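You operate a simulated robot arm through the tools that you are given. There is no shell and no other tool.

You run a simulated robot arm. Do the job below in one go: nothing can be reset, and whatever is moved stays where it is left.

## Task
Fit both stop posts, then slide both battens up to them.
Fine: orange post in the orange socket, blue in the blue.

The check looks at the end state, three seconds after you hand in, the way a careful person would. Anything else that was tipped, shoved, dropped, spilled or broken makes it a failure.

## Robot
A 7-joint arm with a two-finger parallel gripper, fixed in place. Base frame: the origin is on the floor under the middle of its stand, x ahead of it, y to its left, z up; the work surface is at about z = 0.75. Readings come in m, degrees, newtons and seconds.
With the tool pointing down near the work surface it reaches from about 0.28 to 0.72 m from the base axis. Its first joint turns from -143.0 to 143.0 degrees. Payload 3 kg.
Tool frame: the origin (TCP) lies between the finger pads and is the grasp point; the fingertips stand 0.03 m ahead of it; z points along the fingers, y is the line along which they close. The gripper opens to 0.11 m. The fingers are 0.02 m wide and 0.01 m thick; the gripper's body (0.048 by 0.112 m) begins 0.055 m behind the TCP.
Orientation is that of the tool frame in the base frame, as a unit quaternion [w, x, y, z]. With the fingers straight down and closing along the base's y, the tool's x points along the base's -x, its y along +y and its z along -z.

## Interface
- The arm moves only by the tool drive_tool. Its argument "deltas" is a list of rows, each a list of 7 numbers: the shift along the tool's x, y, z in mm, then the turn, a rotation vector about the tool's x, y, z in degrees, then the opening in per cent of the stroke, from 0 (shut) to 100 (fully open). In form: [[x, y, z, rx, ry, rz, jaw], ...]. A call has 1 to 20 rows; each row shifts and turns the commanded pose from where the row before left it, along the tool's axes as they then stand. A row lasts 0.2 s, in which the tool goes at most 0.05 m and 8.6 degrees; a call with a longer step from one row to the next is refused whole, and so is a gripper value outside its range. Where a pose cannot be reached the arm comes as near as it can. A force on the tool above 70 N (or 10 N above the force at the start of the call, whichever is more), or a blocked arm, ends the call early, and 0.2 s more pass. Each finger travels about 0.108 m/s and halts on what it meets, pressing with about 32 N; the grip force reading is that of the motor and also rises with nothing between the fingers. The clock runs only during rows and for 0.2 s after the last one: add rows that do not move to give the fingers time. The reply holds the time, the measured pose of the TCP, the force on the tool along the base axes, the opening and the grip force, in the units named above and with some noise, with the torque about the TCP (base axes, N m) and any sound that the robot's microphone picked up, and new pictures: "show" is both (left out), scene, wrist or none.
- Cameras (640 x 400 px; columns grow to the right, rows downward): "scene" is fixed at [0.2205, 0.6512, 1.3421]; the picture's right is [-0.70, -0.71, 0.00], its down [-0.38, 0.38, -0.85] and it looks along [0.60, -0.59, -0.53] (base axes); focal length 340 px, centre (320, 200). "wrist" rides on the gripper at [0.072, 0.017, -0.103] in the tool frame; the picture's right is [-0.23, 0.97, 0.00], its down [-0.76, -0.18, -0.62] and it looks along [-0.61, -0.14, 0.78] (tool axes); focal length 222 px, centre (320, 200). There is no depth. A picture from a camera that has moved, and an enlarged one, comes with that camera's place and axes in the base frame and with its lens.
- raise_lower(by): slides the trunk up (or, below 0, down) by that many m; the arm rides with it, the base frame stays. It gives what a move gives, with no picture.
- inspect(camera, box): a new picture of the part [left, top, right, bottom] of that camera's present view, enlarged. It takes no simulated time.
- finish_job(): hands the job in; it is judged then, once.

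Places have to be worked out from the pictures, the camera data and where the tool is seen. Open the gripper and draw the arm clear of the work before you hand the job in, unless the task says otherwise.

The tools are called after "Emit:" by a JSON object that holds its "name" and its "arguments". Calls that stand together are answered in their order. drive_tool: Moves the arm, as the interface text tells. Its arguments: {"type":"object","properties":{"deltas":{"type":"array","items":{"type":"array","items":{"type":"number"}}},"show":{"type":"string","enum":["both","scene","wrist","none"]}},"required":["deltas"]} The other tools are called the same way: raise_lower (by) moves the trunk up or down; inspect (camera, box) takes an enlarged picture of a part of a camera's view; finish_job () hands the job in.

At the start:

```text
time_s: 0.0
ee_pos: [0.7193, -0.245, 0.9802]
tool_rot: [0.0, 0.0, 1.0, 0.0]
force: [0.3, -0.3, 0.1]
wrist_torque: [0.01, 0.02, 0.03]
width: 0.11
finger_force: 0.1
trunk travel left (down, up): [-0.775, 0.115]
```

scene: 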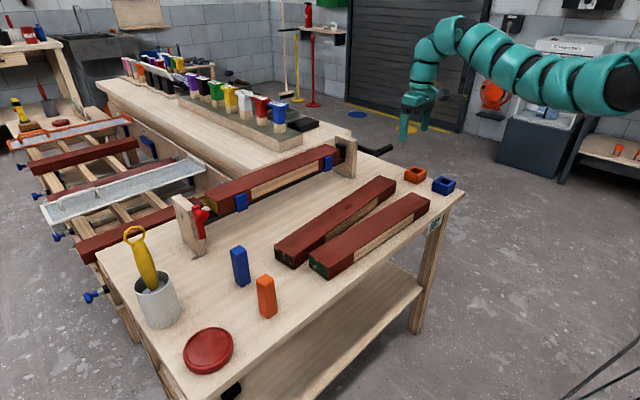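
wrist: 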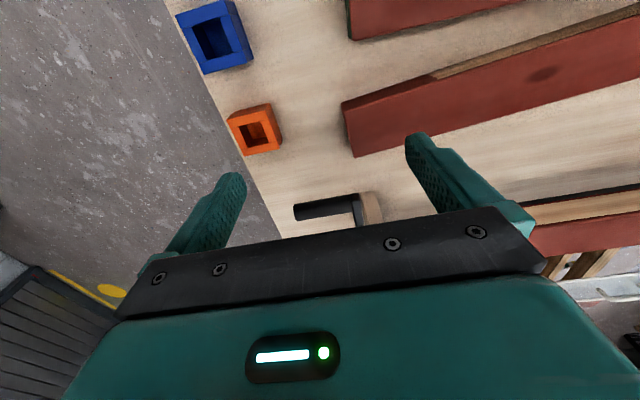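

I start by looking more closely at the posts, sockets and battens before moving anything.

Emit:
{"name": "inspect", "arguments": {"camera": "scene", "box": [210, 220, 330, 340]}}

Emit:
{"name": "inspect", "arguments": {"camera": "scene", "box": [330, 120, 490, 230]}}

Emit:
{"name": "inspect", "arguments": {"camera": "scene", "box": [250, 160, 450, 290]}}

Emit:
{"name": "inspect", "arguments": {"camera": "wrist", "box": [160, 0, 400, 230]}}

Emit:
{"name": "inspect", "arguments": {"camera": "scene", "box": [80, 120, 400, 320]}}

```text
3.33 times, centred on (270, 280) of scene
camera zoom: at [0.2205, 0.6512, 1.3421], right [-0.7, -0.71, 0.0], down [-0.38, 0.38, -0.85], along [0.6, -0.59, -0.53], focal length 1132 px, centre (487, -67)
```

zoom: 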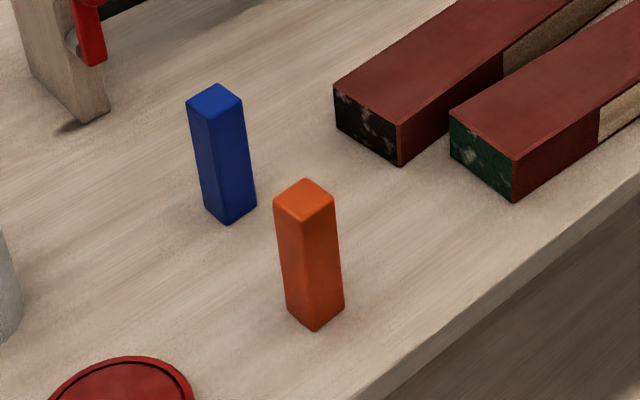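

```text
3.64 times, centred on (410, 175) of scene
camera zoom: at [0.2205, 0.6512, 1.3421], right [-0.7, -0.71, 0.0], down [-0.38, 0.38, -0.85], along [0.6, -0.59, -0.53], focal length 1235 px, centre (-7, 291)
```

zoom: 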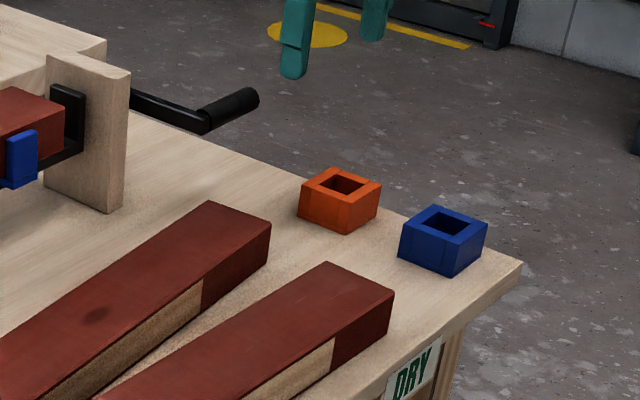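

```text
3.08 times, centred on (350, 225) of scene
camera zoom: at [0.2205, 0.6512, 1.3421], right [-0.7, -0.71, 0.0], down [-0.38, 0.38, -0.85], along [0.6, -0.59, -0.53], focal length 1045 px, centre (228, 123)
```

zoom: 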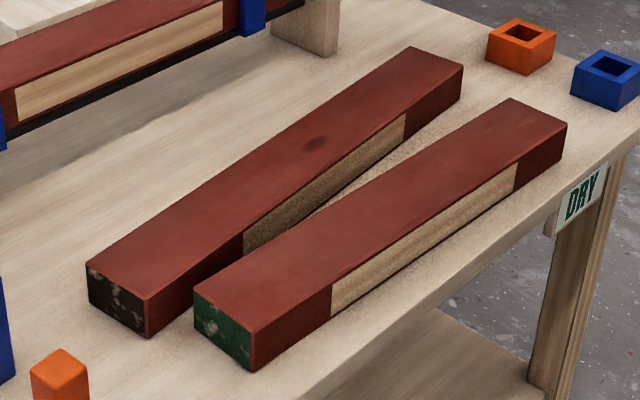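

```text
1.74 times, centred on (280, 115) of wrist
camera zoom: at [0.6458, -0.2284, 1.0841], right [0.23, 0.97, 0.0], down [0.76, -0.18, 0.62], along [0.61, -0.14, -0.78], focal length 386 px, centre (390, 348)
```

zoom: 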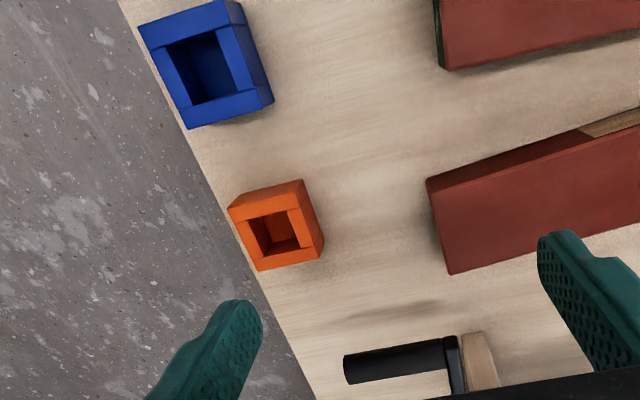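

```text
2.00 times, centred on (240, 220) of scene
camera zoom: at [0.2205, 0.6512, 1.3421], right [-0.7, -0.71, 0.0], down [-0.38, 0.38, -0.85], along [0.6, -0.59, -0.53], focal length 679 px, centre (480, 160)
```

zoom: 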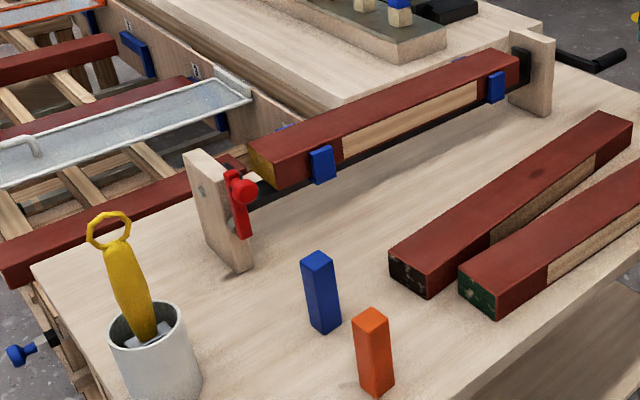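

The sockets look to be at about (0.74,-0.34) for orange and (0.635,-0.345) for blue. The posts are at about (0.64,0.40) for orange and (0.75,0.385) for blue, all far out, so I'll test whether a lower trunk extends the reach. First I raise the tool a little where it is.

Emit:
{"name": "drive_tool", "arguments": {"deltas": [[0, 0, -40, 0, 0, 0, 100], [0, 0, -40, 0, 0, 0, 100], [0, 0, -40, 0, 0, 0, 100], [0, 0, -30, 0, 0, 0, 100]], "show": "both"}}

```text
time_s: 1.0
ee_pos: [0.7195, -0.2448, 1.13]
tool_rot: [0.001, -0.001, 1.0, 0.0]
force: [-0.5, -0.2, -0.8]
wrist_torque: [-0.03, 0.04, -0.02]
width: 0.1099
finger_force: 0.0
trunk travel left (down, up): [-0.775, 0.115]
camera wrist: at [0.6459, -0.2282, 1.2348], right [0.23, 0.97, 0.0], down [0.76, -0.18, 0.62], along [0.61, -0.14, -0.78], focal length 222 px, centre (320, 200)
```

scene: 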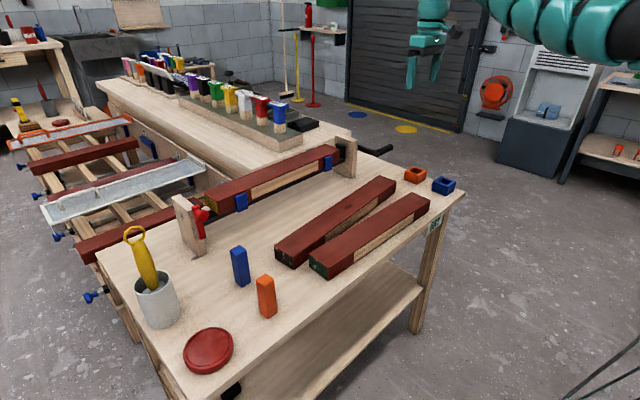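
wrist: 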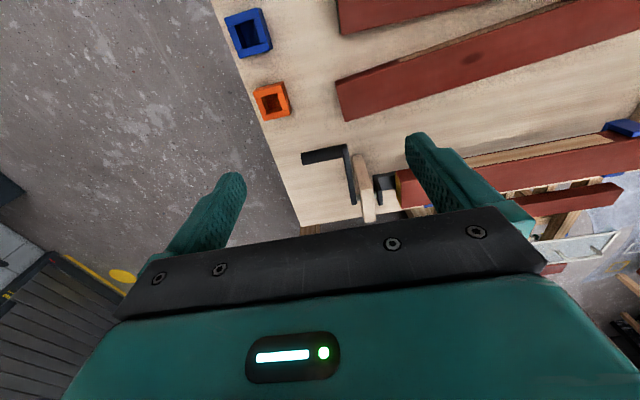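

The tool rose 0.15 m easily, so I lower the trunk 0.2 m. The tool should then sit near z=0.93, clear of everything.

Emit:
{"name": "raise_lower", "arguments": {"by": -0.2}}

```text
time_s: 3.2
ee_pos: [0.7191, -0.245, 0.9313]
tool_rot: [0.0, 0.001, 1.0, -0.001]
force: [0.7, 0.3, -0.2]
wrist_torque: [0.02, 0.03, -0.02]
width: 0.1098
finger_force: 0.1
trunk travel left (down, up): [-0.575, 0.315]
```

I test the outward reach at this height by moving +x by about 0.09 m. Nothing stands at z=0.93 there.

Emit:
{"name": "drive_tool", "arguments": {"deltas": [[-30, 0, 0, 0, 0, 0, 100], [-30, 0, 0, 0, 0, 0, 100], [-30, 0, 0, 0, 0, 0, 100], [0, 0, 0, 0, 0, 0, 100]], "show": "both"}}

```text
time_s: 4.2
ee_pos: [0.803, -0.2452, 0.9306]
tool_rot: [0.001, 0.0, 1.0, 0.0]
force: [0.1, 0.4, -0.1]
wrist_torque: [-0.06, -0.02, 0.0]
width: 0.1098
finger_force: 0.0
out of reach, approached as far as the arm can: row 3
trunk travel left (down, up): [-0.575, 0.315]
camera wrist: at [0.7292, -0.2281, 1.0348], right [0.23, 0.97, 0.0], down [0.76, -0.18, 0.62], along [0.61, -0.14, -0.78], focal length 222 px, centre (320, 200)
```

scene: 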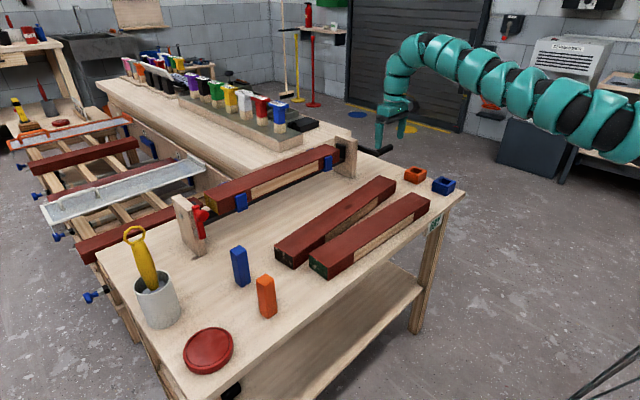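
wrist: 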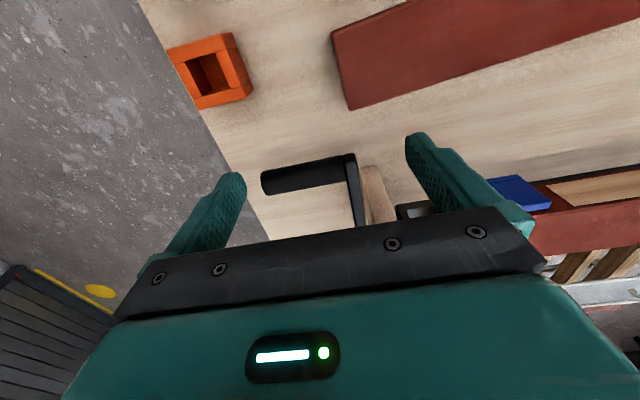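

Reach here tops out near 0.84 m. A total trunk drop of about 0.4 m should put that limit at work height. Before moving I zoom on the orange socket and batten end from this closer wrist view.

Emit:
{"name": "inspect", "arguments": {"camera": "wrist", "box": [150, 0, 390, 150]}}

Emit:
{"name": "inspect", "arguments": {"camera": "scene", "box": [380, 150, 480, 212]}}

```text
2.67 times, centred on (270, 75) of wrist
camera zoom: at [0.7292, -0.2281, 1.0348], right [0.23, 0.97, 0.0], down [0.76, -0.18, 0.62], along [0.61, -0.14, -0.78], focal length 592 px, centre (453, 533)
```

zoom: 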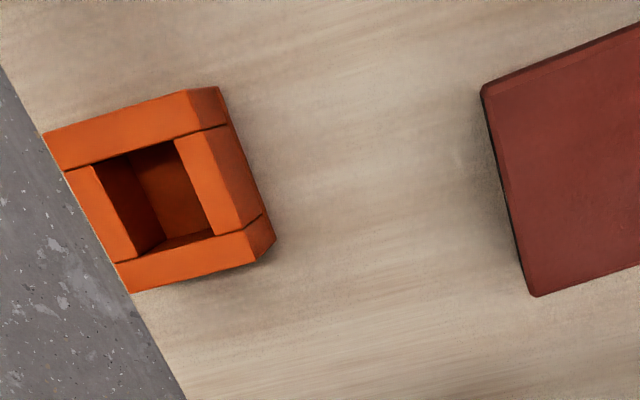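

```text
6.40 times, centred on (430, 181) of scene
camera zoom: at [0.2205, 0.6512, 1.3421], right [-0.7, -0.71, 0.0], down [-0.38, 0.38, -0.85], along [0.6, -0.59, -0.53], focal length 2174 px, centre (-384, 322)
```

zoom: 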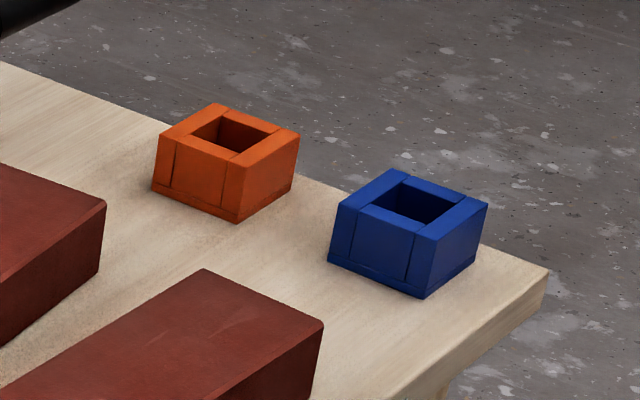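

From this view the orange socket is about 55 mm square and axis-aligned. Its centre is near (0.7445,-0.3455) and the hole is about 31 mm. Batten 1 is skewed about 5-6° and its end is near (0.775,-0.217). I back off, raise the tool, then drop the trunk further.

Emit:
{"name": "drive_tool", "arguments": {"deltas": [[40, 0, -30, 0, 0, 0, 100], [40, 0, -30, 0, 0, 0, 100], [40, 0, -30, 0, 0, 0, 100], [30, 0, -30, 0, 0, 0, 100], [0, 0, -40, 0, 0, 0, 100], [0, 0, -40, 0, 0, 0, 100], [0, 0, 0, 0, 0, 0, 100]], "show": "wrist"}}

Emit:
{"name": "raise_lower", "arguments": {"by": -0.22}}

```text
time_s: 5.8
ee_pos: [0.7117, -0.2485, 1.0396]
tool_rot: [0.001, -0.001, 1.0, -0.001]
force: [0.3, 0.7, 0.2]
wrist_torque: [-0.01, 0.01, -0.02]
width: 0.1099
finger_force: 0.1
out of reach, approached as far as the arm can: row 4, 5, 6
trunk travel left (down, up): [-0.575, 0.315]
camera wrist: at [0.6379, -0.2325, 1.142], right [0.23, 0.97, 0.0], down [0.76, -0.18, 0.62], along [0.61, -0.14, -0.78], focal length 222 px, centre (320, 200)
```

wrist: 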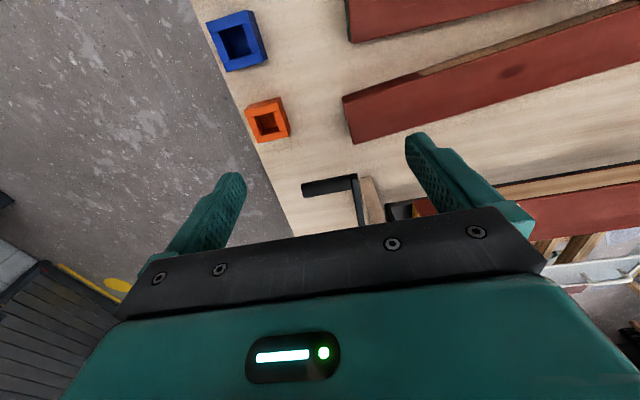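

```text
time_s: 8.1
ee_pos: [0.7101, -0.2491, 0.8188]
tool_rot: [0.001, 0.0, 1.0, 0.0]
force: [-0.4, 0.1, 0.4]
wrist_torque: [-0.01, 0.01, -0.02]
width: 0.1099
finger_force: 0.0
trunk travel left (down, up): [-0.355, 0.535]
```

The tool stopped short of the raise, so it is now lower than I meant: z=0.82 between the batten ends, with no contact force. I check both views before moving again.

Emit:
{"name": "inspect", "arguments": {"camera": "scene", "box": [320, 0, 640, 230]}}

Emit:
{"name": "inspect", "arguments": {"camera": "wrist", "box": [0, 0, 640, 400]}}

```text
1.74 times, centred on (480, 115) of scene
camera zoom: at [0.2205, 0.6512, 1.3421], right [-0.7, -0.71, 0.0], down [-0.38, 0.38, -0.85], along [0.6, -0.59, -0.53], focal length 591 px, centre (42, 348)
```

zoom: 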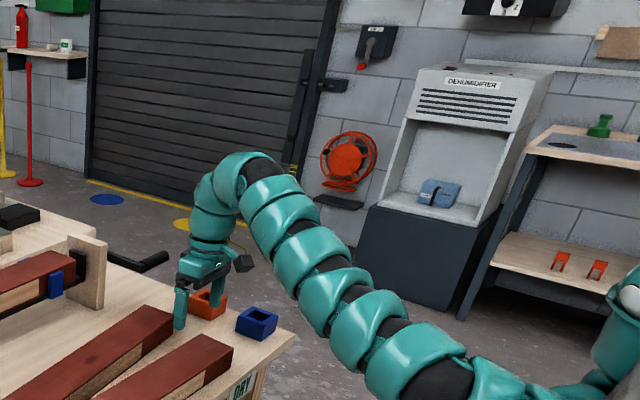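

```text
1.00 times, centred on (320, 200) of wrist (not enlarged: the box is as wide or as high as the picture)
camera zoom: at [0.6379, -0.2328, 0.9219], right [0.23, 0.97, 0.0], down [0.76, -0.18, 0.62], along [0.61, -0.14, -0.78], focal length 222 px, centre (320, 200)
```

zoom: 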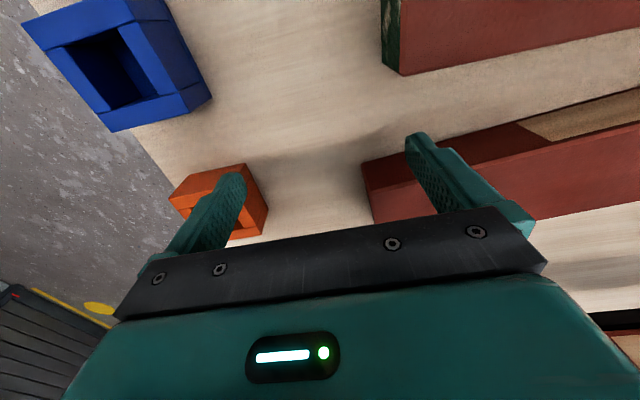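

The picture shows the arm running straight and upward, so the shoulder sits low. Lowering the trunk was the wrong way, and the original height puts the shoulder level with the wrist at work height. I raise it back, which lifts the tool straight up and clear.

Emit:
{"name": "raise_lower", "arguments": {"by": 0.4}}

```text
time_s: 11.9
ee_pos: [0.7122, -0.2489, 1.2185]
tool_rot: [0.001, 0.0, 1.0, 0.0]
force: [-0.1, -0.5, -1.0]
wrist_torque: [0.0, -0.01, 0.02]
width: 0.1102
finger_force: 0.0
trunk travel left (down, up): [-0.755, 0.135]
```

The tool is high and clear. I lower to z≈0.99 and then swing over toward the posts at x≈0.62, y≈0.3, to look at them from above.

Emit:
{"name": "drive_tool", "arguments": {"deltas": [[0, 0, 45, 0, 0, 0, 100], [0, 0, 45, 0, 0, 0, 100], [0, 0, 45, 0, 0, 0, 100], [0, 0, 45, 0, 0, 0, 100], [0, 0, 45, 0, 0, 0, 100], [10, 45, 0, 0, 0, 0, 100], [10, 45, 0, 0, 0, 0, 100], [10, 45, 0, 0, 0, 0, 100], [10, 45, 0, 0, 0, 0, 100], [10, 45, 0, 0, 0, 0, 100], [10, 45, 0, 0, 0, 0, 100], [10, 45, 0, 0, 0, 0, 100], [10, 45, 0, 0, 0, 0, 100], [10, 45, 0, 0, 0, 0, 100], [0, 45, 0, 0, 0, 0, 100], [0, 45, 0, 0, 0, 0, 100], [0, 45, 0, 0, 0, 0, 100], [0, 45, 0, 0, 0, 0, 100], [0, 0, 0, 0, 0, 0, 100]], "show": "both"}}

```text
time_s: 15.9
ee_pos: [0.6206, 0.2881, 1.0029]
tool_rot: [0.0, 0.0, 1.0, -0.001]
force: [1.2, -0.6, -1.0]
wrist_torque: [0.02, 0.08, 0.0]
width: 0.1099
finger_force: 0.2
out of reach, approached as far as the arm can: row 7, 8, 9, 17, 18
trunk travel left (down, up): [-0.755, 0.135]
camera wrist: at [0.5469, 0.3048, 1.1077], right [0.23, 0.97, 0.0], down [0.76, -0.18, 0.62], along [0.61, -0.14, -0.78], focal length 222 px, centre (320, 200)
```

scene: 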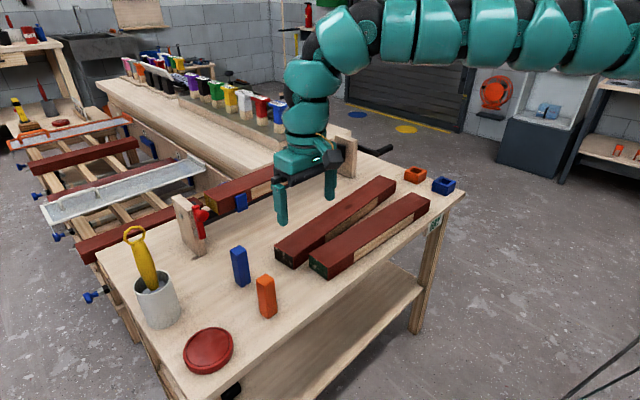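
wrist: 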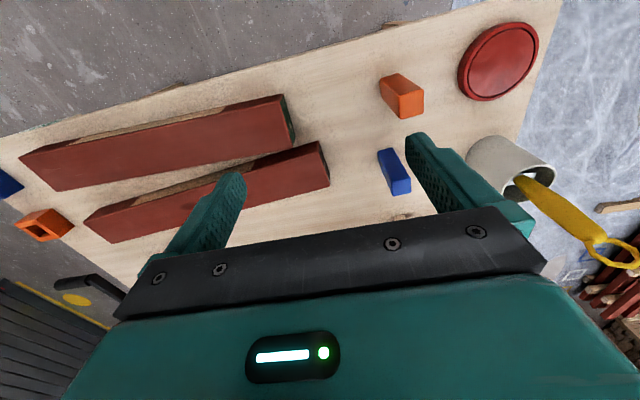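

Both posts are now in the wrist view. I zoom on them to get their positions and yaw, and also check the current arm shape in the scene.

Emit:
{"name": "inspect", "arguments": {"camera": "wrist", "box": [340, 50, 480, 220]}}

Emit:
{"name": "inspect", "arguments": {"camera": "wrist", "box": [0, 80, 340, 260]}}

Emit:
{"name": "inspect", "arguments": {"camera": "scene", "box": [240, 0, 640, 240]}}

```text
2.35 times, centred on (410, 135) of wrist
camera zoom: at [0.5469, 0.3048, 1.1077], right [0.23, 0.97, 0.0], down [0.76, -0.18, 0.62], along [0.61, -0.14, -0.78], focal length 523 px, centre (108, 353)
```

zoom: 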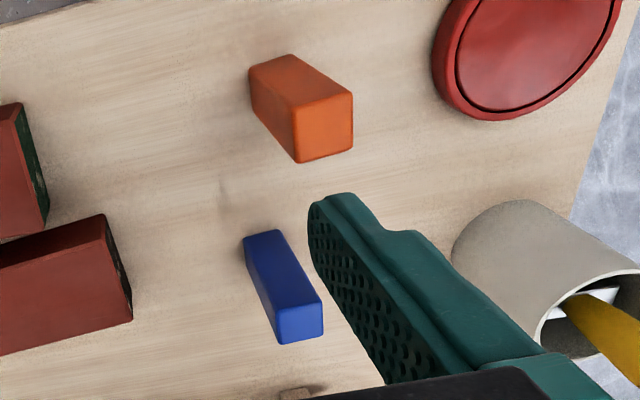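

```text
1.88 times, centred on (170, 170) of wrist
camera zoom: at [0.5469, 0.3048, 1.1077], right [0.23, 0.97, 0.0], down [0.76, -0.18, 0.62], along [0.61, -0.14, -0.78], focal length 418 px, centre (602, 256)
```

zoom: 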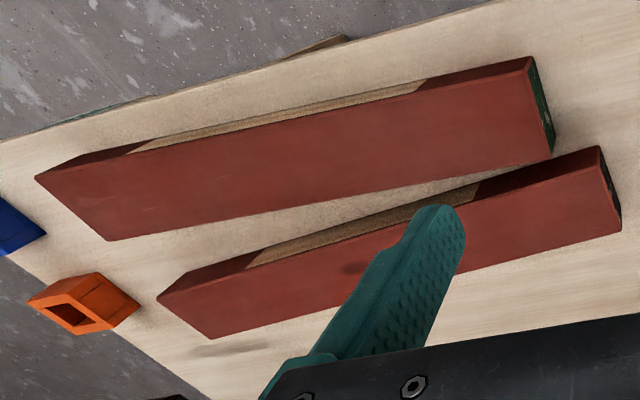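

```text
1.60 times, centred on (440, 120) of scene
camera zoom: at [0.2205, 0.6512, 1.3421], right [-0.7, -0.71, 0.0], down [-0.38, 0.38, -0.85], along [0.6, -0.59, -0.53], focal length 544 px, centre (128, 328)
```

zoom: 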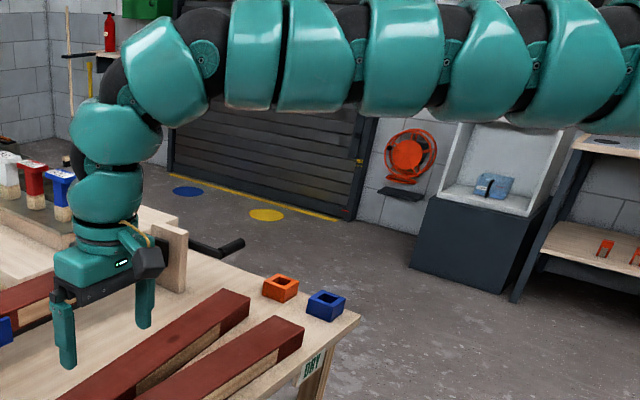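

The forearm is horizontal and the arm is clearly not fully stretched, so the earlier "out of reach" flags may be a path issue. I go on toward the posts in smaller steps to see whether they clear.

Emit:
{"name": "drive_tool", "arguments": {"deltas": [[0, 20, 0, 0, 0, 0, 100], [0, 20, 0, 0, 0, 0, 100], [0, 20, 0, 0, 0, 0, 100], [0, 20, 0, 0, 0, 0, 100], [0, 20, 0, 0, 0, 0, 100], [0, 0, 0, 0, 0, 0, 100]], "show": "scene"}}

```text
time_s: 17.3
ee_pos: [0.6128, 0.3017, 1.0062]
tool_rot: [0.0, 0.0, 1.0, 0.0]
force: [-0.2, 0.1, 0.4]
wrist_torque: [0.02, 0.0, -0.03]
width: 0.11
finger_force: 0.1
out of reach, approached as far as the arm can: row 1, 2, 3, 4, 5
trunk travel left (down, up): [-0.755, 0.135]
```

scene: 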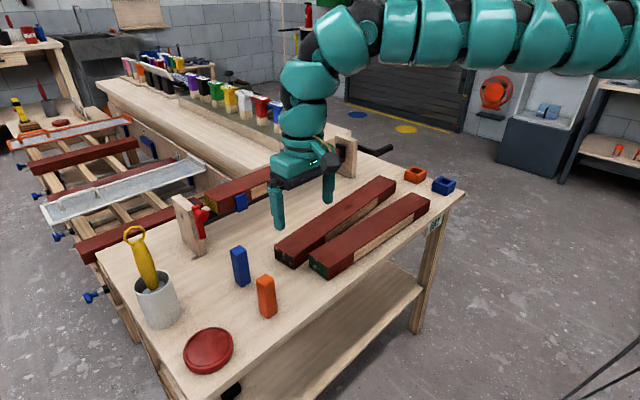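

The tool only slid along a circle of about 0.684 m radius, so the arm seems caught in an awkward configuration after being stretched straight earlier. I retract well inward and look at the arm shape.

Emit:
{"name": "drive_tool", "arguments": {"deltas": [[40, -18, 0, 0, 0, 0, 100], [40, -18, 0, 0, 0, 0, 100], [40, -18, 0, 0, 0, 0, 100], [40, -18, 0, 0, 0, 0, 100], [40, -18, 0, 0, 0, 0, 100], [0, 0, 0, 0, 0, 0, 100]], "show": "scene"}}

```text
time_s: 18.7
ee_pos: [0.4846, 0.2834, 0.9846]
tool_rot: [-0.001, 0.0, 1.0, -0.003]
force: [-0.6, -0.2, 0.4]
wrist_torque: [0.01, -0.01, 0.01]
width: 0.1101
finger_force: 0.1
out of reach, approached as far as the arm can: row 3, 4, 5
trunk travel left (down, up): [-0.755, 0.135]
```

scene: 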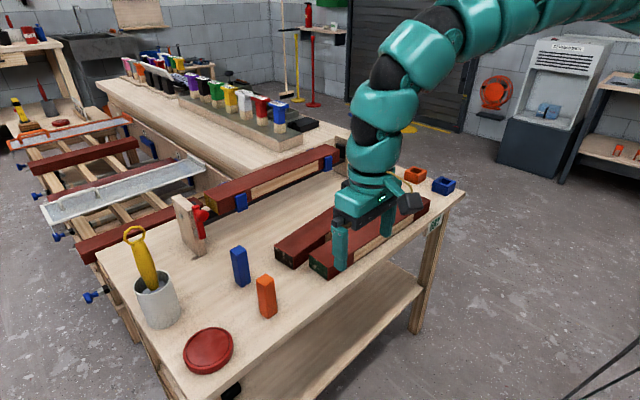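

The inward move is blocked early too, which points to a joint limit rather than length. I yaw the tool about 30° so that it lines up with the arm's azimuth and see whether motion frees up.

Emit:
{"name": "drive_tool", "arguments": {"deltas": [[0, 0, 0, 0, 0, -7.5, 100], [0, 0, 0, 0, 0, -7.5, 100], [0, 0, 0, 0, 0, -7.5, 100], [0, 0, 0, 0, 0, -7.5, 100], [0, 0, 0, 0, 0, 0, 100]], "show": "scene"}}

```text
time_s: 19.9
ee_pos: [0.4854, 0.2834, 0.9846]
tool_rot: [-0.001, -0.26, 0.966, 0.0]
force: [-0.8, -0.7, 0.1]
wrist_torque: [-0.01, 0.06, 0.03]
width: 0.1099
finger_force: 0.1
trunk travel left (down, up): [-0.755, 0.135]
```

scene: 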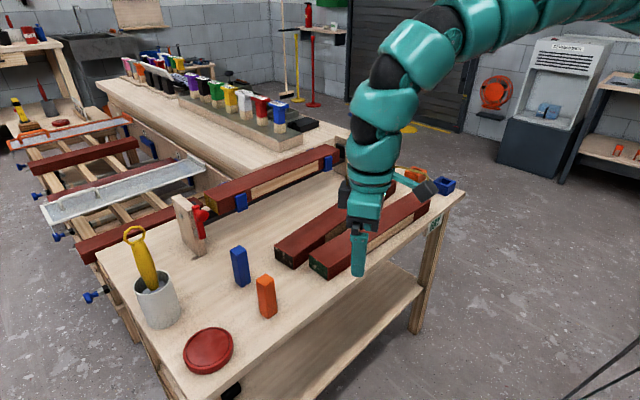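

The yaw went through cleanly. Now I try moving radially inward along tool x.

Emit:
{"name": "drive_tool", "arguments": {"deltas": [[40, 0, 0, 0, 0, 0, 100], [40, 0, 0, 0, 0, 0, 100], [40, 0, 0, 0, 0, 0, 100], [0, 0, 0, 0, 0, 0, 100]], "show": "scene"}}

```text
time_s: 20.9
ee_pos: [0.4406, 0.3046, 0.9524]
tool_rot: [-0.001, -0.259, 0.966, -0.001]
force: [-0.4, 0.3, 0.2]
wrist_torque: [0.02, 0.0, -0.03]
width: 0.1101
finger_force: 0.1
out of reach, approached as far as the arm can: row 1, 2, 3
trunk travel left (down, up): [-0.755, 0.135]
```

scene: 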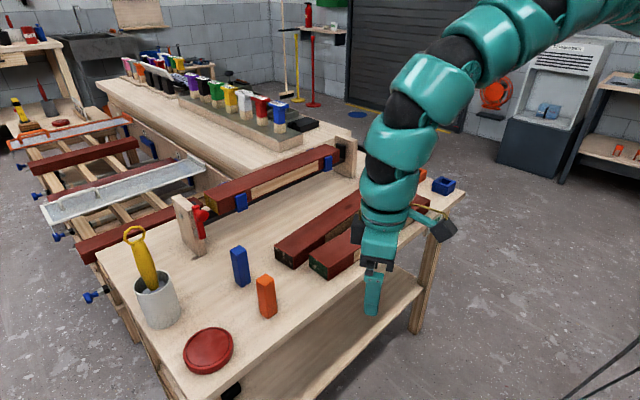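

Still blocked inward. I try the opposite direction now, radially outward with the aligned yaw and rising a bit, to find which limit is acting.

Emit:
{"name": "drive_tool", "arguments": {"deltas": [[-40, 0, 0, 0, 0, 0, 100], [-40, 0, 0, 0, 0, 0, 100], [-40, 0, 0, 0, 0, 0, 100], [-40, 0, 0, 0, 0, 0, 100], [-40, 0, 0, 0, 0, 0, 100], [-40, 0, 0, 0, 0, 0, 100], [0, 0, 0, 0, 0, 0, 100]], "show": "both"}}

```text
time_s: 22.5
ee_pos: [0.5527, 0.3488, 0.958]
tool_rot: [0.001, -0.259, 0.966, -0.001]
force: [0.1, -0.3, 0.2]
wrist_torque: [0.01, 0.0, -0.01]
width: 0.1101
finger_force: 0.1
out of reach, approached as far as the arm can: row 3, 4, 5, 6
trunk travel left (down, up): [-0.755, 0.135]
camera wrist: at [0.4797, 0.3269, 1.0615], right [-0.29, 0.96, 0.0], down [0.75, 0.23, 0.62], along [0.6, 0.18, -0.78], focal length 222 px, centre (320, 200)
```

scene: 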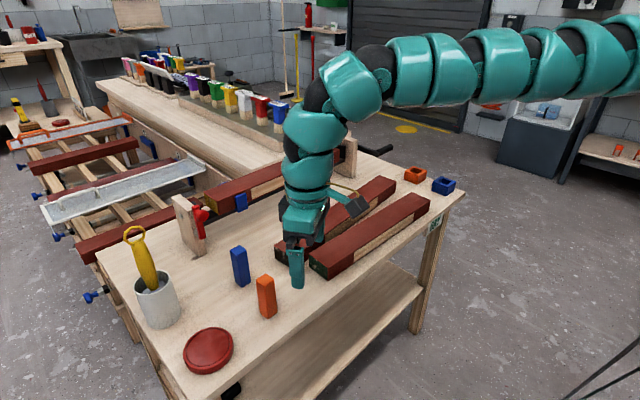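
wrist: 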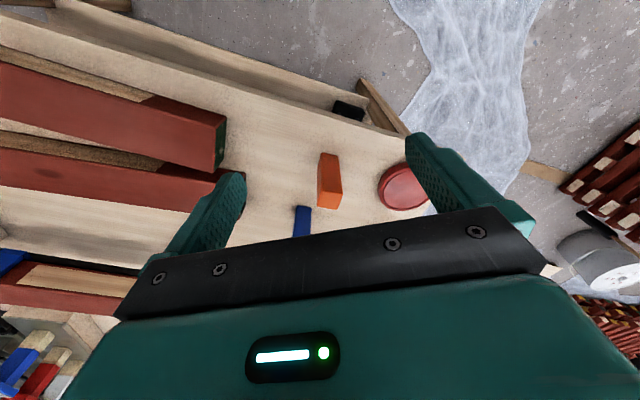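

The workable band here is narrow and depends on azimuth, so a wrist-side joint seems to be the limit. I swing back to the starting azimuth turning only the first joint, moving along an arc with yaw following, to get back to the region where reach was good.

Emit:
{"name": "drive_tool", "arguments": {"deltas": [[0, -48, 0, 0, 0, 4.25, 100], [0, -48, 0, 0, 0, 4.25, 100], [0, -48, 0, 0, 0, 4.25, 100], [0, -48, 0, 0, 0, 4.25, 100], [0, -48, 0, 0, 0, 4.25, 100], [0, -48, 0, 0, 0, 4.25, 100], [0, -48, 0, 0, 0, 4.25, 100], [0, -48, 0, 0, 0, 4.25, 100], [0, -48, 0, 0, 0, 4.25, 100], [0, -48, 0, 0, 0, 4.25, 100], [0, -48, 0, 0, 0, 4.25, 100], [0, -48, 0, 0, 0, 4.25, 100], [0, 0, 0, 0, 0, 0, 100]], "show": "scene"}}

```text
time_s: 25.3
ee_pos: [0.6213, -0.2053, 0.9454]
tool_rot: [0.002, 0.182, 0.983, -0.001]
force: [-0.6, 0.5, 0.9]
wrist_torque: [-0.03, -0.02, -0.03]
width: 0.1101
finger_force: 0.0
out of reach, approached as far as the arm can: row 10, 11, 12
trunk travel left (down, up): [-0.755, 0.135]
```

scene: 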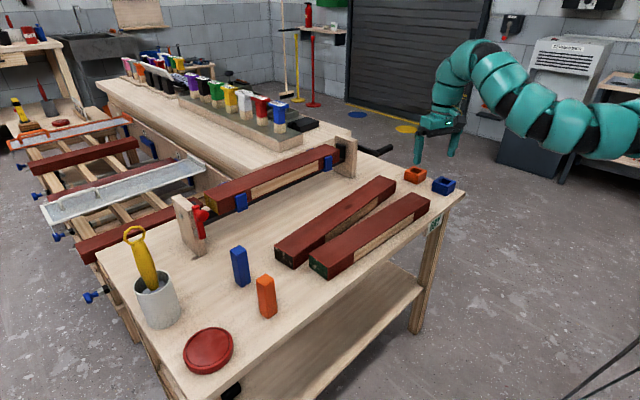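

I'm back near the starting azimuth. I turn the yaw back to 0 and return to the initial pose (0.72,-0.245,0.98) to see whether it is free there.

Emit:
{"name": "drive_tool", "arguments": {"deltas": [[0, 0, -10, 0, 0, -7, 100], [0, 0, -10, 0, 0, -7, 100], [0, 0, -10, 0, 0, -7, 100], [-33, -13, 0, 0, 0, 0, 100], [-33, -13, 0, 0, 0, 0, 100], [-33, -14, 0, 0, 0, 0, 100], [0, 0, 0, 0, 0, 0, 100]], "show": "scene"}}

```text
time_s: 26.9
ee_pos: [0.699, -0.3081, 0.9438]
tool_rot: [0.001, 0.0, 1.0, 0.001]
force: [-0.6, 0.0, -0.1]
wrist_torque: [0.0, -0.01, -0.01]
width: 0.1098
finger_force: 0.1
out of reach, approached as far as the arm can: row 1, 2, 3
trunk travel left (down, up): [-0.755, 0.135]
```

scene: 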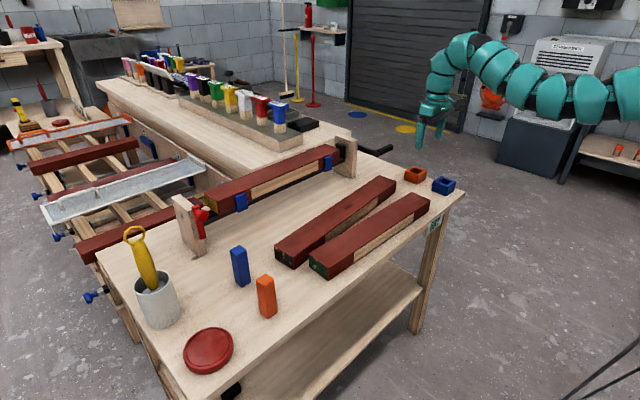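

Here with yaw 0 and azimuth -24°, the tool reached r=0.764 freely, so this configuration is good. I swing to the posts' azimuth turning essentially only the first joint, on an arc with yaw following and fingertips at about z=0.91, to carry it over unchanged.

Emit:
{"name": "drive_tool", "arguments": {"deltas": [[-16.6, 45.2, 0, 0, 0, -3.6, 100], [-16.6, 45.2, 0, 0, 0, -3.6, 100], [-16.6, 45.2, 0, 0, 0, -3.6, 100], [-16.6, 45.2, 0, 0, 0, -3.6, 100], [-16.6, 45.2, 0, 0, 0, -3.6, 100], [-16.6, 45.2, 0, 0, 0, -3.6, 100], [-16.6, 45.2, 0, 0, 0, -3.6, 100], [-16.6, 45.2, 0, 0, 0, -3.6, 100], [-16.6, 45.2, 0, 0, 0, -3.6, 100], [-16.6, 45.2, 0, 0, 0, -3.6, 100], [-16.6, 45.2, 0, 0, 0, -3.6, 100], [-16.6, 45.2, 0, 0, 0, -3.6, 100], [-16.6, 45.2, 0, 0, 0, -3.6, 100], [-16.6, 45.2, 0, 0, 0, -3.6, 100], [-16.6, 45.2, 0, 0, 0, -3.6, 100], [0, 0, 0, 0, 0, 0, 100]], "show": "both"}}

```text
time_s: 30.3
ee_pos: [0.5964, 0.306, 0.9557]
tool_rot: [0.0, -0.449, 0.894, -0.001]
force: [0.6, -0.1, -0.6]
wrist_torque: [-0.04, -0.05, 0.03]
width: 0.11
finger_force: 0.1
out of reach, approached as far as the arm can: row 9, 10, 11, 13, 14, 15
trunk travel left (down, up): [-0.755, 0.135]
camera wrist: at [0.5362, 0.2589, 1.0585], right [-0.64, 0.77, 0.0], down [0.6, 0.5, 0.62], along [0.48, 0.4, -0.78], focal length 222 px, centre (320, 200)
```

scene: 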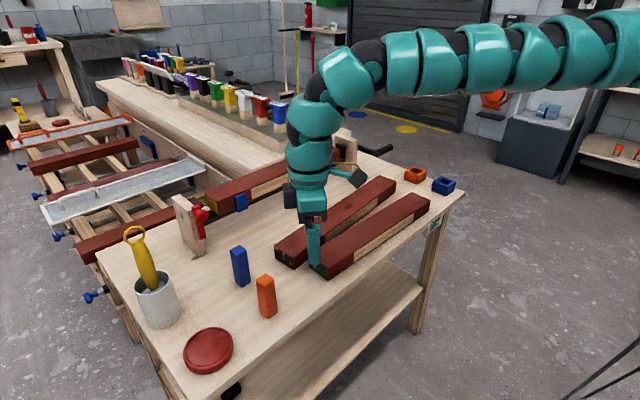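
wrist: 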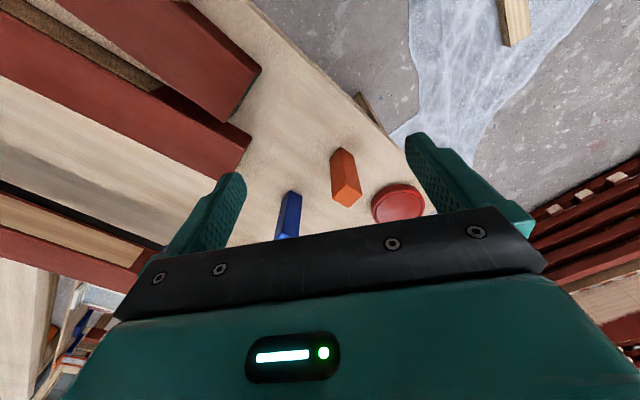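

The limits look as though the arm's first axis isn't where I assumed. I try to see more of the arm's root with a tall box at the picture's right edge, since the zoom seems to extend past the frame.

Emit:
{"name": "inspect", "arguments": {"camera": "scene", "box": [600, 0, 640, 380]}}

Emit:
{"name": "inspect", "arguments": {"camera": "wrist", "box": [0, 20, 40, 390]}}

```text
1.05 times, centred on (620, 190) of scene (not enlarged: the box is as wide or as high as the picture)
camera zoom: at [0.2205, 0.6512, 1.3421], right [-0.7, -0.71, 0.0], down [-0.38, 0.38, -0.85], along [0.6, -0.59, -0.53], focal length 358 px, centre (4, 210)
```

zoom: 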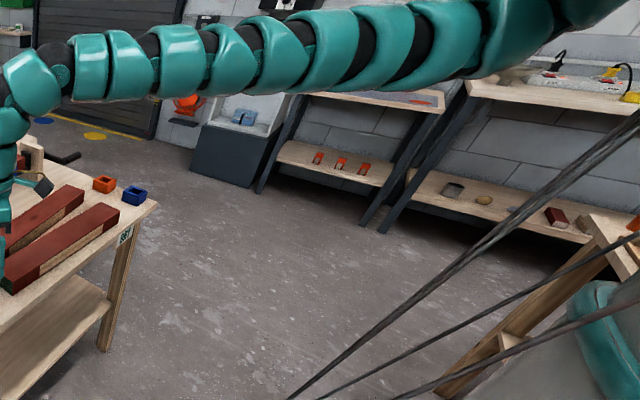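

```text
1.08 times, centred on (20, 205) of wrist (not enlarged: the box is as wide or as high as the picture)
camera zoom: at [0.5362, 0.2589, 1.0585], right [-0.64, 0.77, 0.0], down [0.6, 0.5, 0.62], along [0.48, 0.4, -0.78], focal length 240 px, centre (644, 195)
```

zoom: 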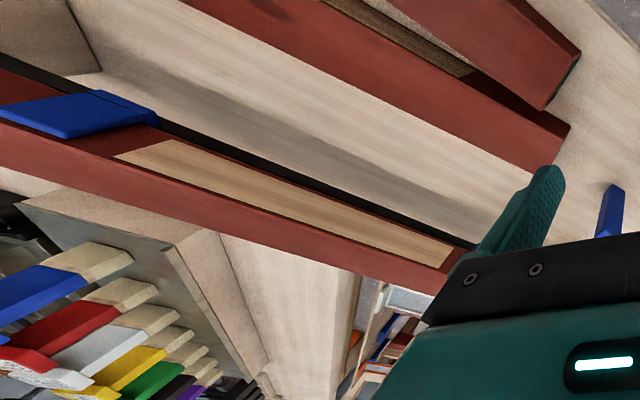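

The inspect view does extend past the frame, which helps. I look further to the right and above to locate the arm's root.

Emit:
{"name": "inspect", "arguments": {"camera": "scene", "box": [638, 0, 640, 400]}}

Emit:
{"name": "inspect", "arguments": {"camera": "scene", "box": [0, 0, 640, 2]}}

Emit:
{"name": "inspect", "arguments": {"camera": "scene", "box": [500, 0, 640, 250]}}

```text
1.00 times, centred on (639, 200) of scene (not enlarged: the box is as wide or as high as the picture)
camera zoom: at [0.2205, 0.6512, 1.3421], right [-0.7, -0.71, 0.0], down [-0.38, 0.38, -0.85], along [0.6, -0.59, -0.53], focal length 340 px, centre (1, 200)
```

zoom: 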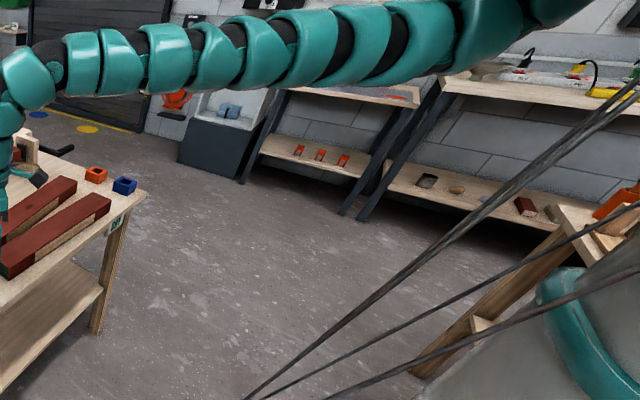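

```text
1.00 times, centred on (320, 1) of scene (not enlarged: the box is as wide or as high as the picture)
camera zoom: at [0.2205, 0.6512, 1.3421], right [-0.7, -0.71, 0.0], down [-0.38, 0.38, -0.85], along [0.6, -0.59, -0.53], focal length 340 px, centre (320, 399)
```

zoom: 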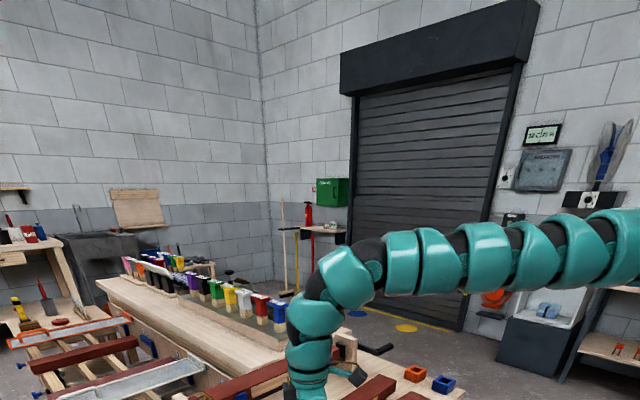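

```text
1.60 times, centred on (570, 125) of scene
camera zoom: at [0.2205, 0.6512, 1.3421], right [-0.7, -0.71, 0.0], down [-0.38, 0.38, -0.85], along [0.6, -0.59, -0.53], focal length 544 px, centre (-80, 320)
```

zoom: 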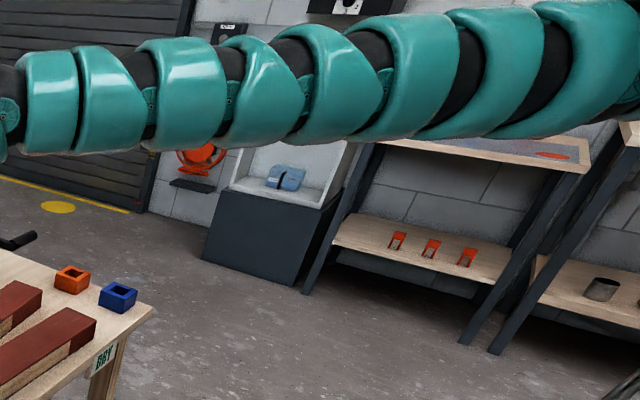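

The arm's root ray, the straight-arm limits and the wrist-limit pattern all fit a first axis near (0, -0.22), not the origin. That makes the posts 0.89 and 0.96 m away, so they need a tool tilted about its closing axis. I turn yaw back to 0 and tilt the fingers 40° outward, toward +x, at this safe height.

Emit:
{"name": "drive_tool", "arguments": {"deltas": [[0, 0, 0, 0, 0, 7.63, 100], [0, 0, 0, 0, 0, 7.63, 100], [0, 0, 0, 0, 0, 7.63, 100], [0, 0, 0, 0, 0, 7.63, 100], [0, 0, 0, 0, 0, 7.63, 100], [0, 0, 0, 0, 0, 7.63, 100], [0, 0, 0, 0, 0, 7.63, 100], [0, 0, 0, 0, -8, 0, 100], [0, 0, 0, 0, -8, 0, 100], [0, 0, 0, 0, -8, 0, 100], [0, 0, 0, 0, -8, 0, 100], [0, 0, 0, 0, -8, 0, 100], [0, 0, 0, 0, 0, 0, 100]], "show": "both"}}

```text
time_s: 33.1
ee_pos: [0.598, 0.3056, 0.9555]
tool_rot: [0.343, -0.004, 0.939, 0.001]
force: [-0.2, 0.2, -0.9]
wrist_torque: [-0.04, 0.01, 0.03]
width: 0.11
finger_force: 0.1
trunk travel left (down, up): [-0.755, 0.135]
camera wrist: at [0.4738, 0.3204, 0.9879], right [0.16, 0.98, 0.15], down [0.18, -0.18, 0.97], along [0.97, -0.13, -0.21], focal length 222 px, centre (320, 200)
```

scene: 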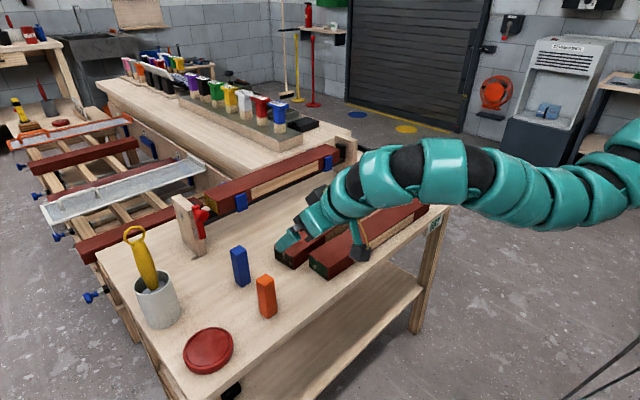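
wrist: 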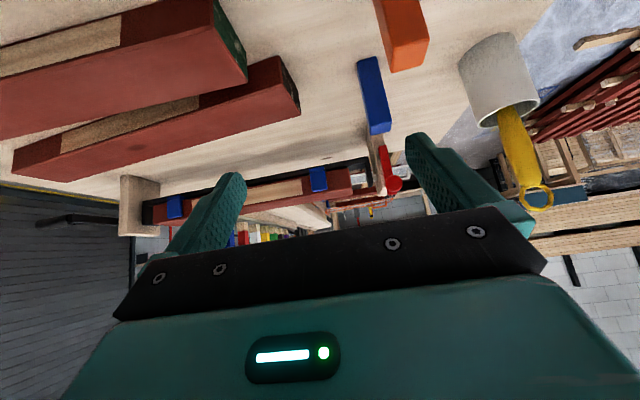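

The tilt worked with no flags. Now I raise 0.16 m and then lower the trunk 0.2 m, which brings the wrist level with the shoulder at post height.

Emit:
{"name": "drive_tool", "arguments": {"deltas": [[-25.7, 0, -30.6, 0, 0, 0, 100], [-25.7, 0, -30.6, 0, 0, 0, 100], [-25.7, 0, -30.6, 0, 0, 0, 100], [-25.7, 0, -30.6, 0, 0, 0, 100], [0, 0, 0, 0, 0, 0, 100]], "show": "none"}}

```text
time_s: 34.3
ee_pos: [0.5971, 0.3054, 1.1151]
tool_rot: [0.341, -0.006, 0.94, 0.001]
force: [-0.2, -0.1, -1.0]
wrist_torque: [0.02, 0.0, 0.0]
width: 0.11
finger_force: 0.0
trunk travel left (down, up): [-0.755, 0.135]
```

The tool rose to z=1.115 without a flag, so lowering the trunk by 0.2 m brings it to about 0.915, clear of the posts (0.85).

Emit:
{"name": "raise_lower", "arguments": {"by": -0.2}}

```text
time_s: 36.5
ee_pos: [0.597, 0.305, 0.9167]
tool_rot: [0.343, -0.005, 0.939, 0.001]
force: [0.3, -0.6, 0.5]
wrist_torque: [0.02, 0.02, 0.01]
width: 0.1099
finger_force: 0.1
trunk travel left (down, up): [-0.555, 0.335]
```

The tool is at z=0.917, tilted 40°, with a residual yaw of about +0.6°. I correct the yaw and move to a pre-grasp point 90 mm back along the tool axis from the orange post, at about (0.640,0.388).

Emit:
{"name": "drive_tool", "arguments": {"deltas": [[13.8, 41.5, 4.75, 0.39, 0, 0.46, 100], [13.8, 41.5, 4.75, 0, 0, 0, 100], [0, 0, 0, 0, 0, 0, 100]], "show": "both"}}

```text
time_s: 37.3
ee_pos: [0.5828, 0.3893, 0.8905]
tool_rot: [0.342, 0.0, 0.94, 0.0]
force: [-0.2, -0.3, -0.1]
wrist_torque: [0.0, -0.01, -0.02]
width: 0.1101
finger_force: 0.0
trunk travel left (down, up): [-0.555, 0.335]
camera wrist: at [0.4594, 0.4059, 0.9238], right [0.17, 0.97, 0.15], down [0.18, -0.18, 0.97], along [0.97, -0.14, -0.21], focal length 222 px, centre (320, 200)
```

scene: 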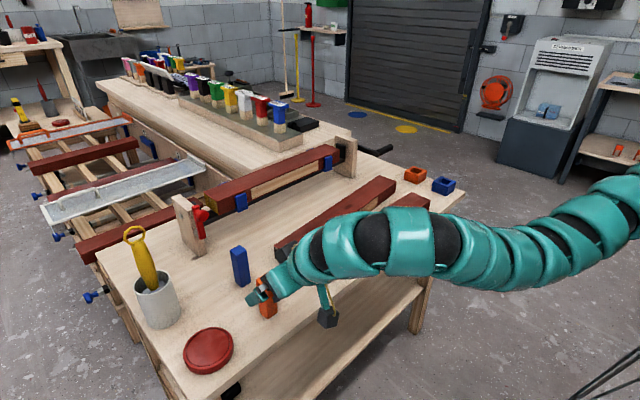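
wrist: 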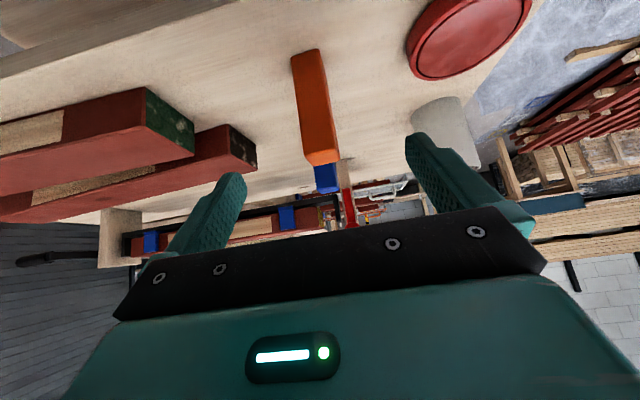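

The orange post sits nicely between the fingers in view. I zoom in to check the lateral centring and yaw before closing in.

Emit:
{"name": "inspect", "arguments": {"camera": "wrist", "box": [250, 30, 400, 200]}}

Emit:
{"name": "inspect", "arguments": {"camera": "scene", "box": [220, 230, 360, 340]}}

```text
2.35 times, centred on (325, 115) of wrist
camera zoom: at [0.4594, 0.4059, 0.9238], right [0.17, 0.97, 0.15], down [0.18, -0.18, 0.97], along [0.97, -0.14, -0.21], focal length 523 px, centre (308, 400)
```

zoom: 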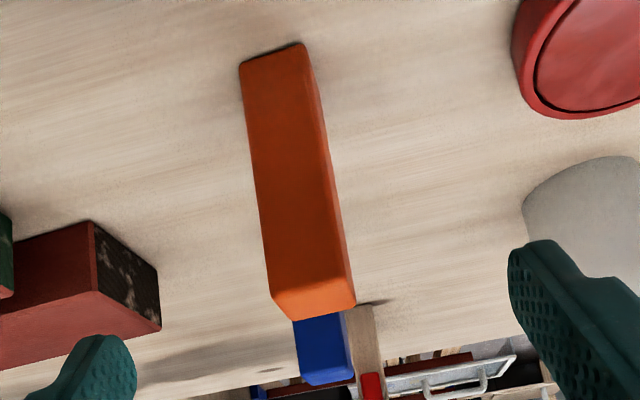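

```text
3.64 times, centred on (290, 285) of scene
camera zoom: at [0.2205, 0.6512, 1.3421], right [-0.7, -0.71, 0.0], down [-0.38, 0.38, -0.85], along [0.6, -0.59, -0.53], focal length 1235 px, centre (429, -109)
```

zoom: 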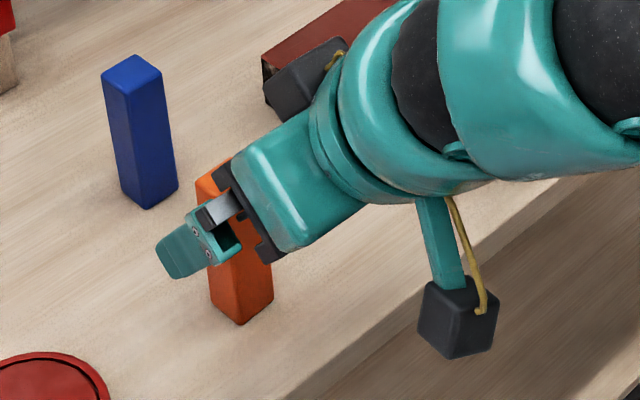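

The near face measures x≈0.630 and y 0.374 to 0.400, so the orange post is centred near (0.641,0.3875) with about +3.5° yaw. I match that yaw and advance along the tool axis to TCP (0.641,0.3875,0.823), fingers fully open.

Emit:
{"name": "drive_tool", "arguments": {"deltas": [[0, 0, 0, -2.25, 0, -2.68, 100], [-0.3, -1.3, 22, 0, 0, 0, 100], [-0.3, -1.3, 22, 0, 0, 0, 100], [-0.3, -1.3, 22, 0, 0, 0, 100], [-0.2, -1.4, 23, 0, 0, 0, 100], [0, 0, 0, 0, 0, 0, 100]], "show": "both"}}

```text
time_s: 38.7
ee_pos: [0.639, 0.3877, 0.8232]
tool_rot: [0.343, -0.029, 0.939, 0.011]
force: [-0.6, -0.1, 0.6]
wrist_torque: [0.02, 0.0, 0.02]
width: 0.1099
finger_force: 0.1
trunk travel left (down, up): [-0.555, 0.335]
camera wrist: at [0.5156, 0.3962, 0.8552], right [0.11, 0.98, 0.15], down [0.19, -0.17, 0.97], along [0.97, -0.08, -0.21], focal length 222 px, centre (320, 200)
```

scene: 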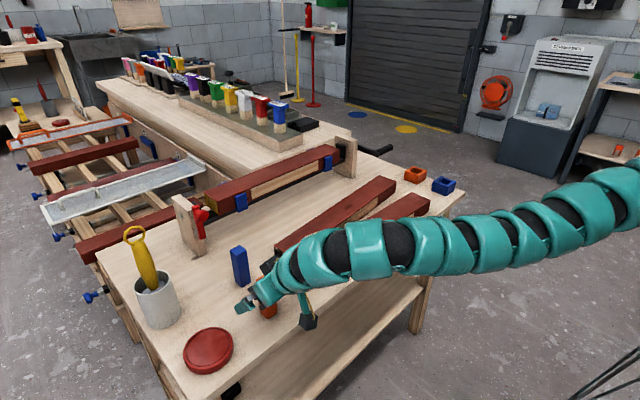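
wrist: 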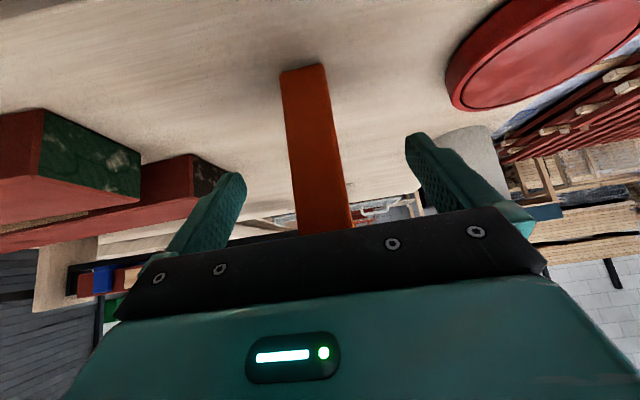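

The post is centred on the TCP's image point (column ≈320), so I close in steps.

Emit:
{"name": "drive_tool", "arguments": {"deltas": [[0, 0, 0, 0, 0, 0, 70], [0, 0, 0, 0, 0, 0, 45], [0, 0, 0, 0, 0, 0, 33], [0, 0, 0, 0, 0, 0, 28], [0, 0, 0, 0, 0, 0, 24], [0, 0, 0, 0, 0, 0, 20], [0, 0, 0, 0, 0, 0, 10], [0, 0, 0, 0, 0, 0, 5], [0, 0, 0, 0, 0, 0, 5]], "show": "both"}}

```text
time_s: 40.7
ee_pos: [0.6405, 0.3883, 0.8238]
tool_rot: [0.342, -0.028, 0.939, 0.009]
force: [0.4, -0.6, 0.5]
wrist_torque: [0.0, -0.05, 0.01]
width: 0.0277
finger_force: 32.4
trunk travel left (down, up): [-0.555, 0.335]
camera wrist: at [0.5156, 0.3962, 0.8555], right [0.11, 0.98, 0.15], down [0.19, -0.17, 0.97], along [0.97, -0.08, -0.21], focal length 222 px, centre (320, 200)
```

scene: 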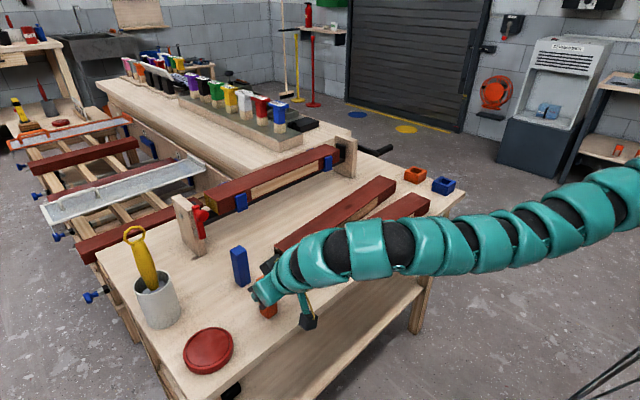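
wrist: 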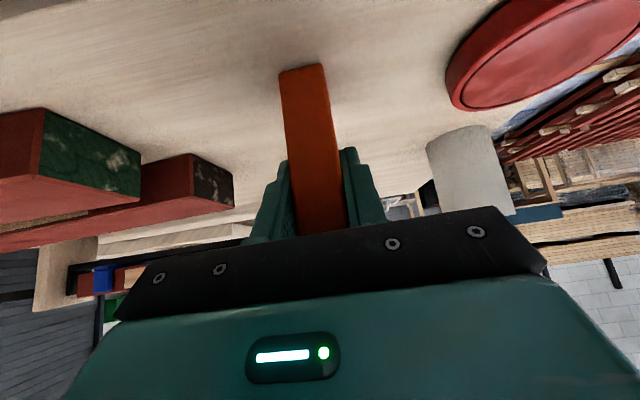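

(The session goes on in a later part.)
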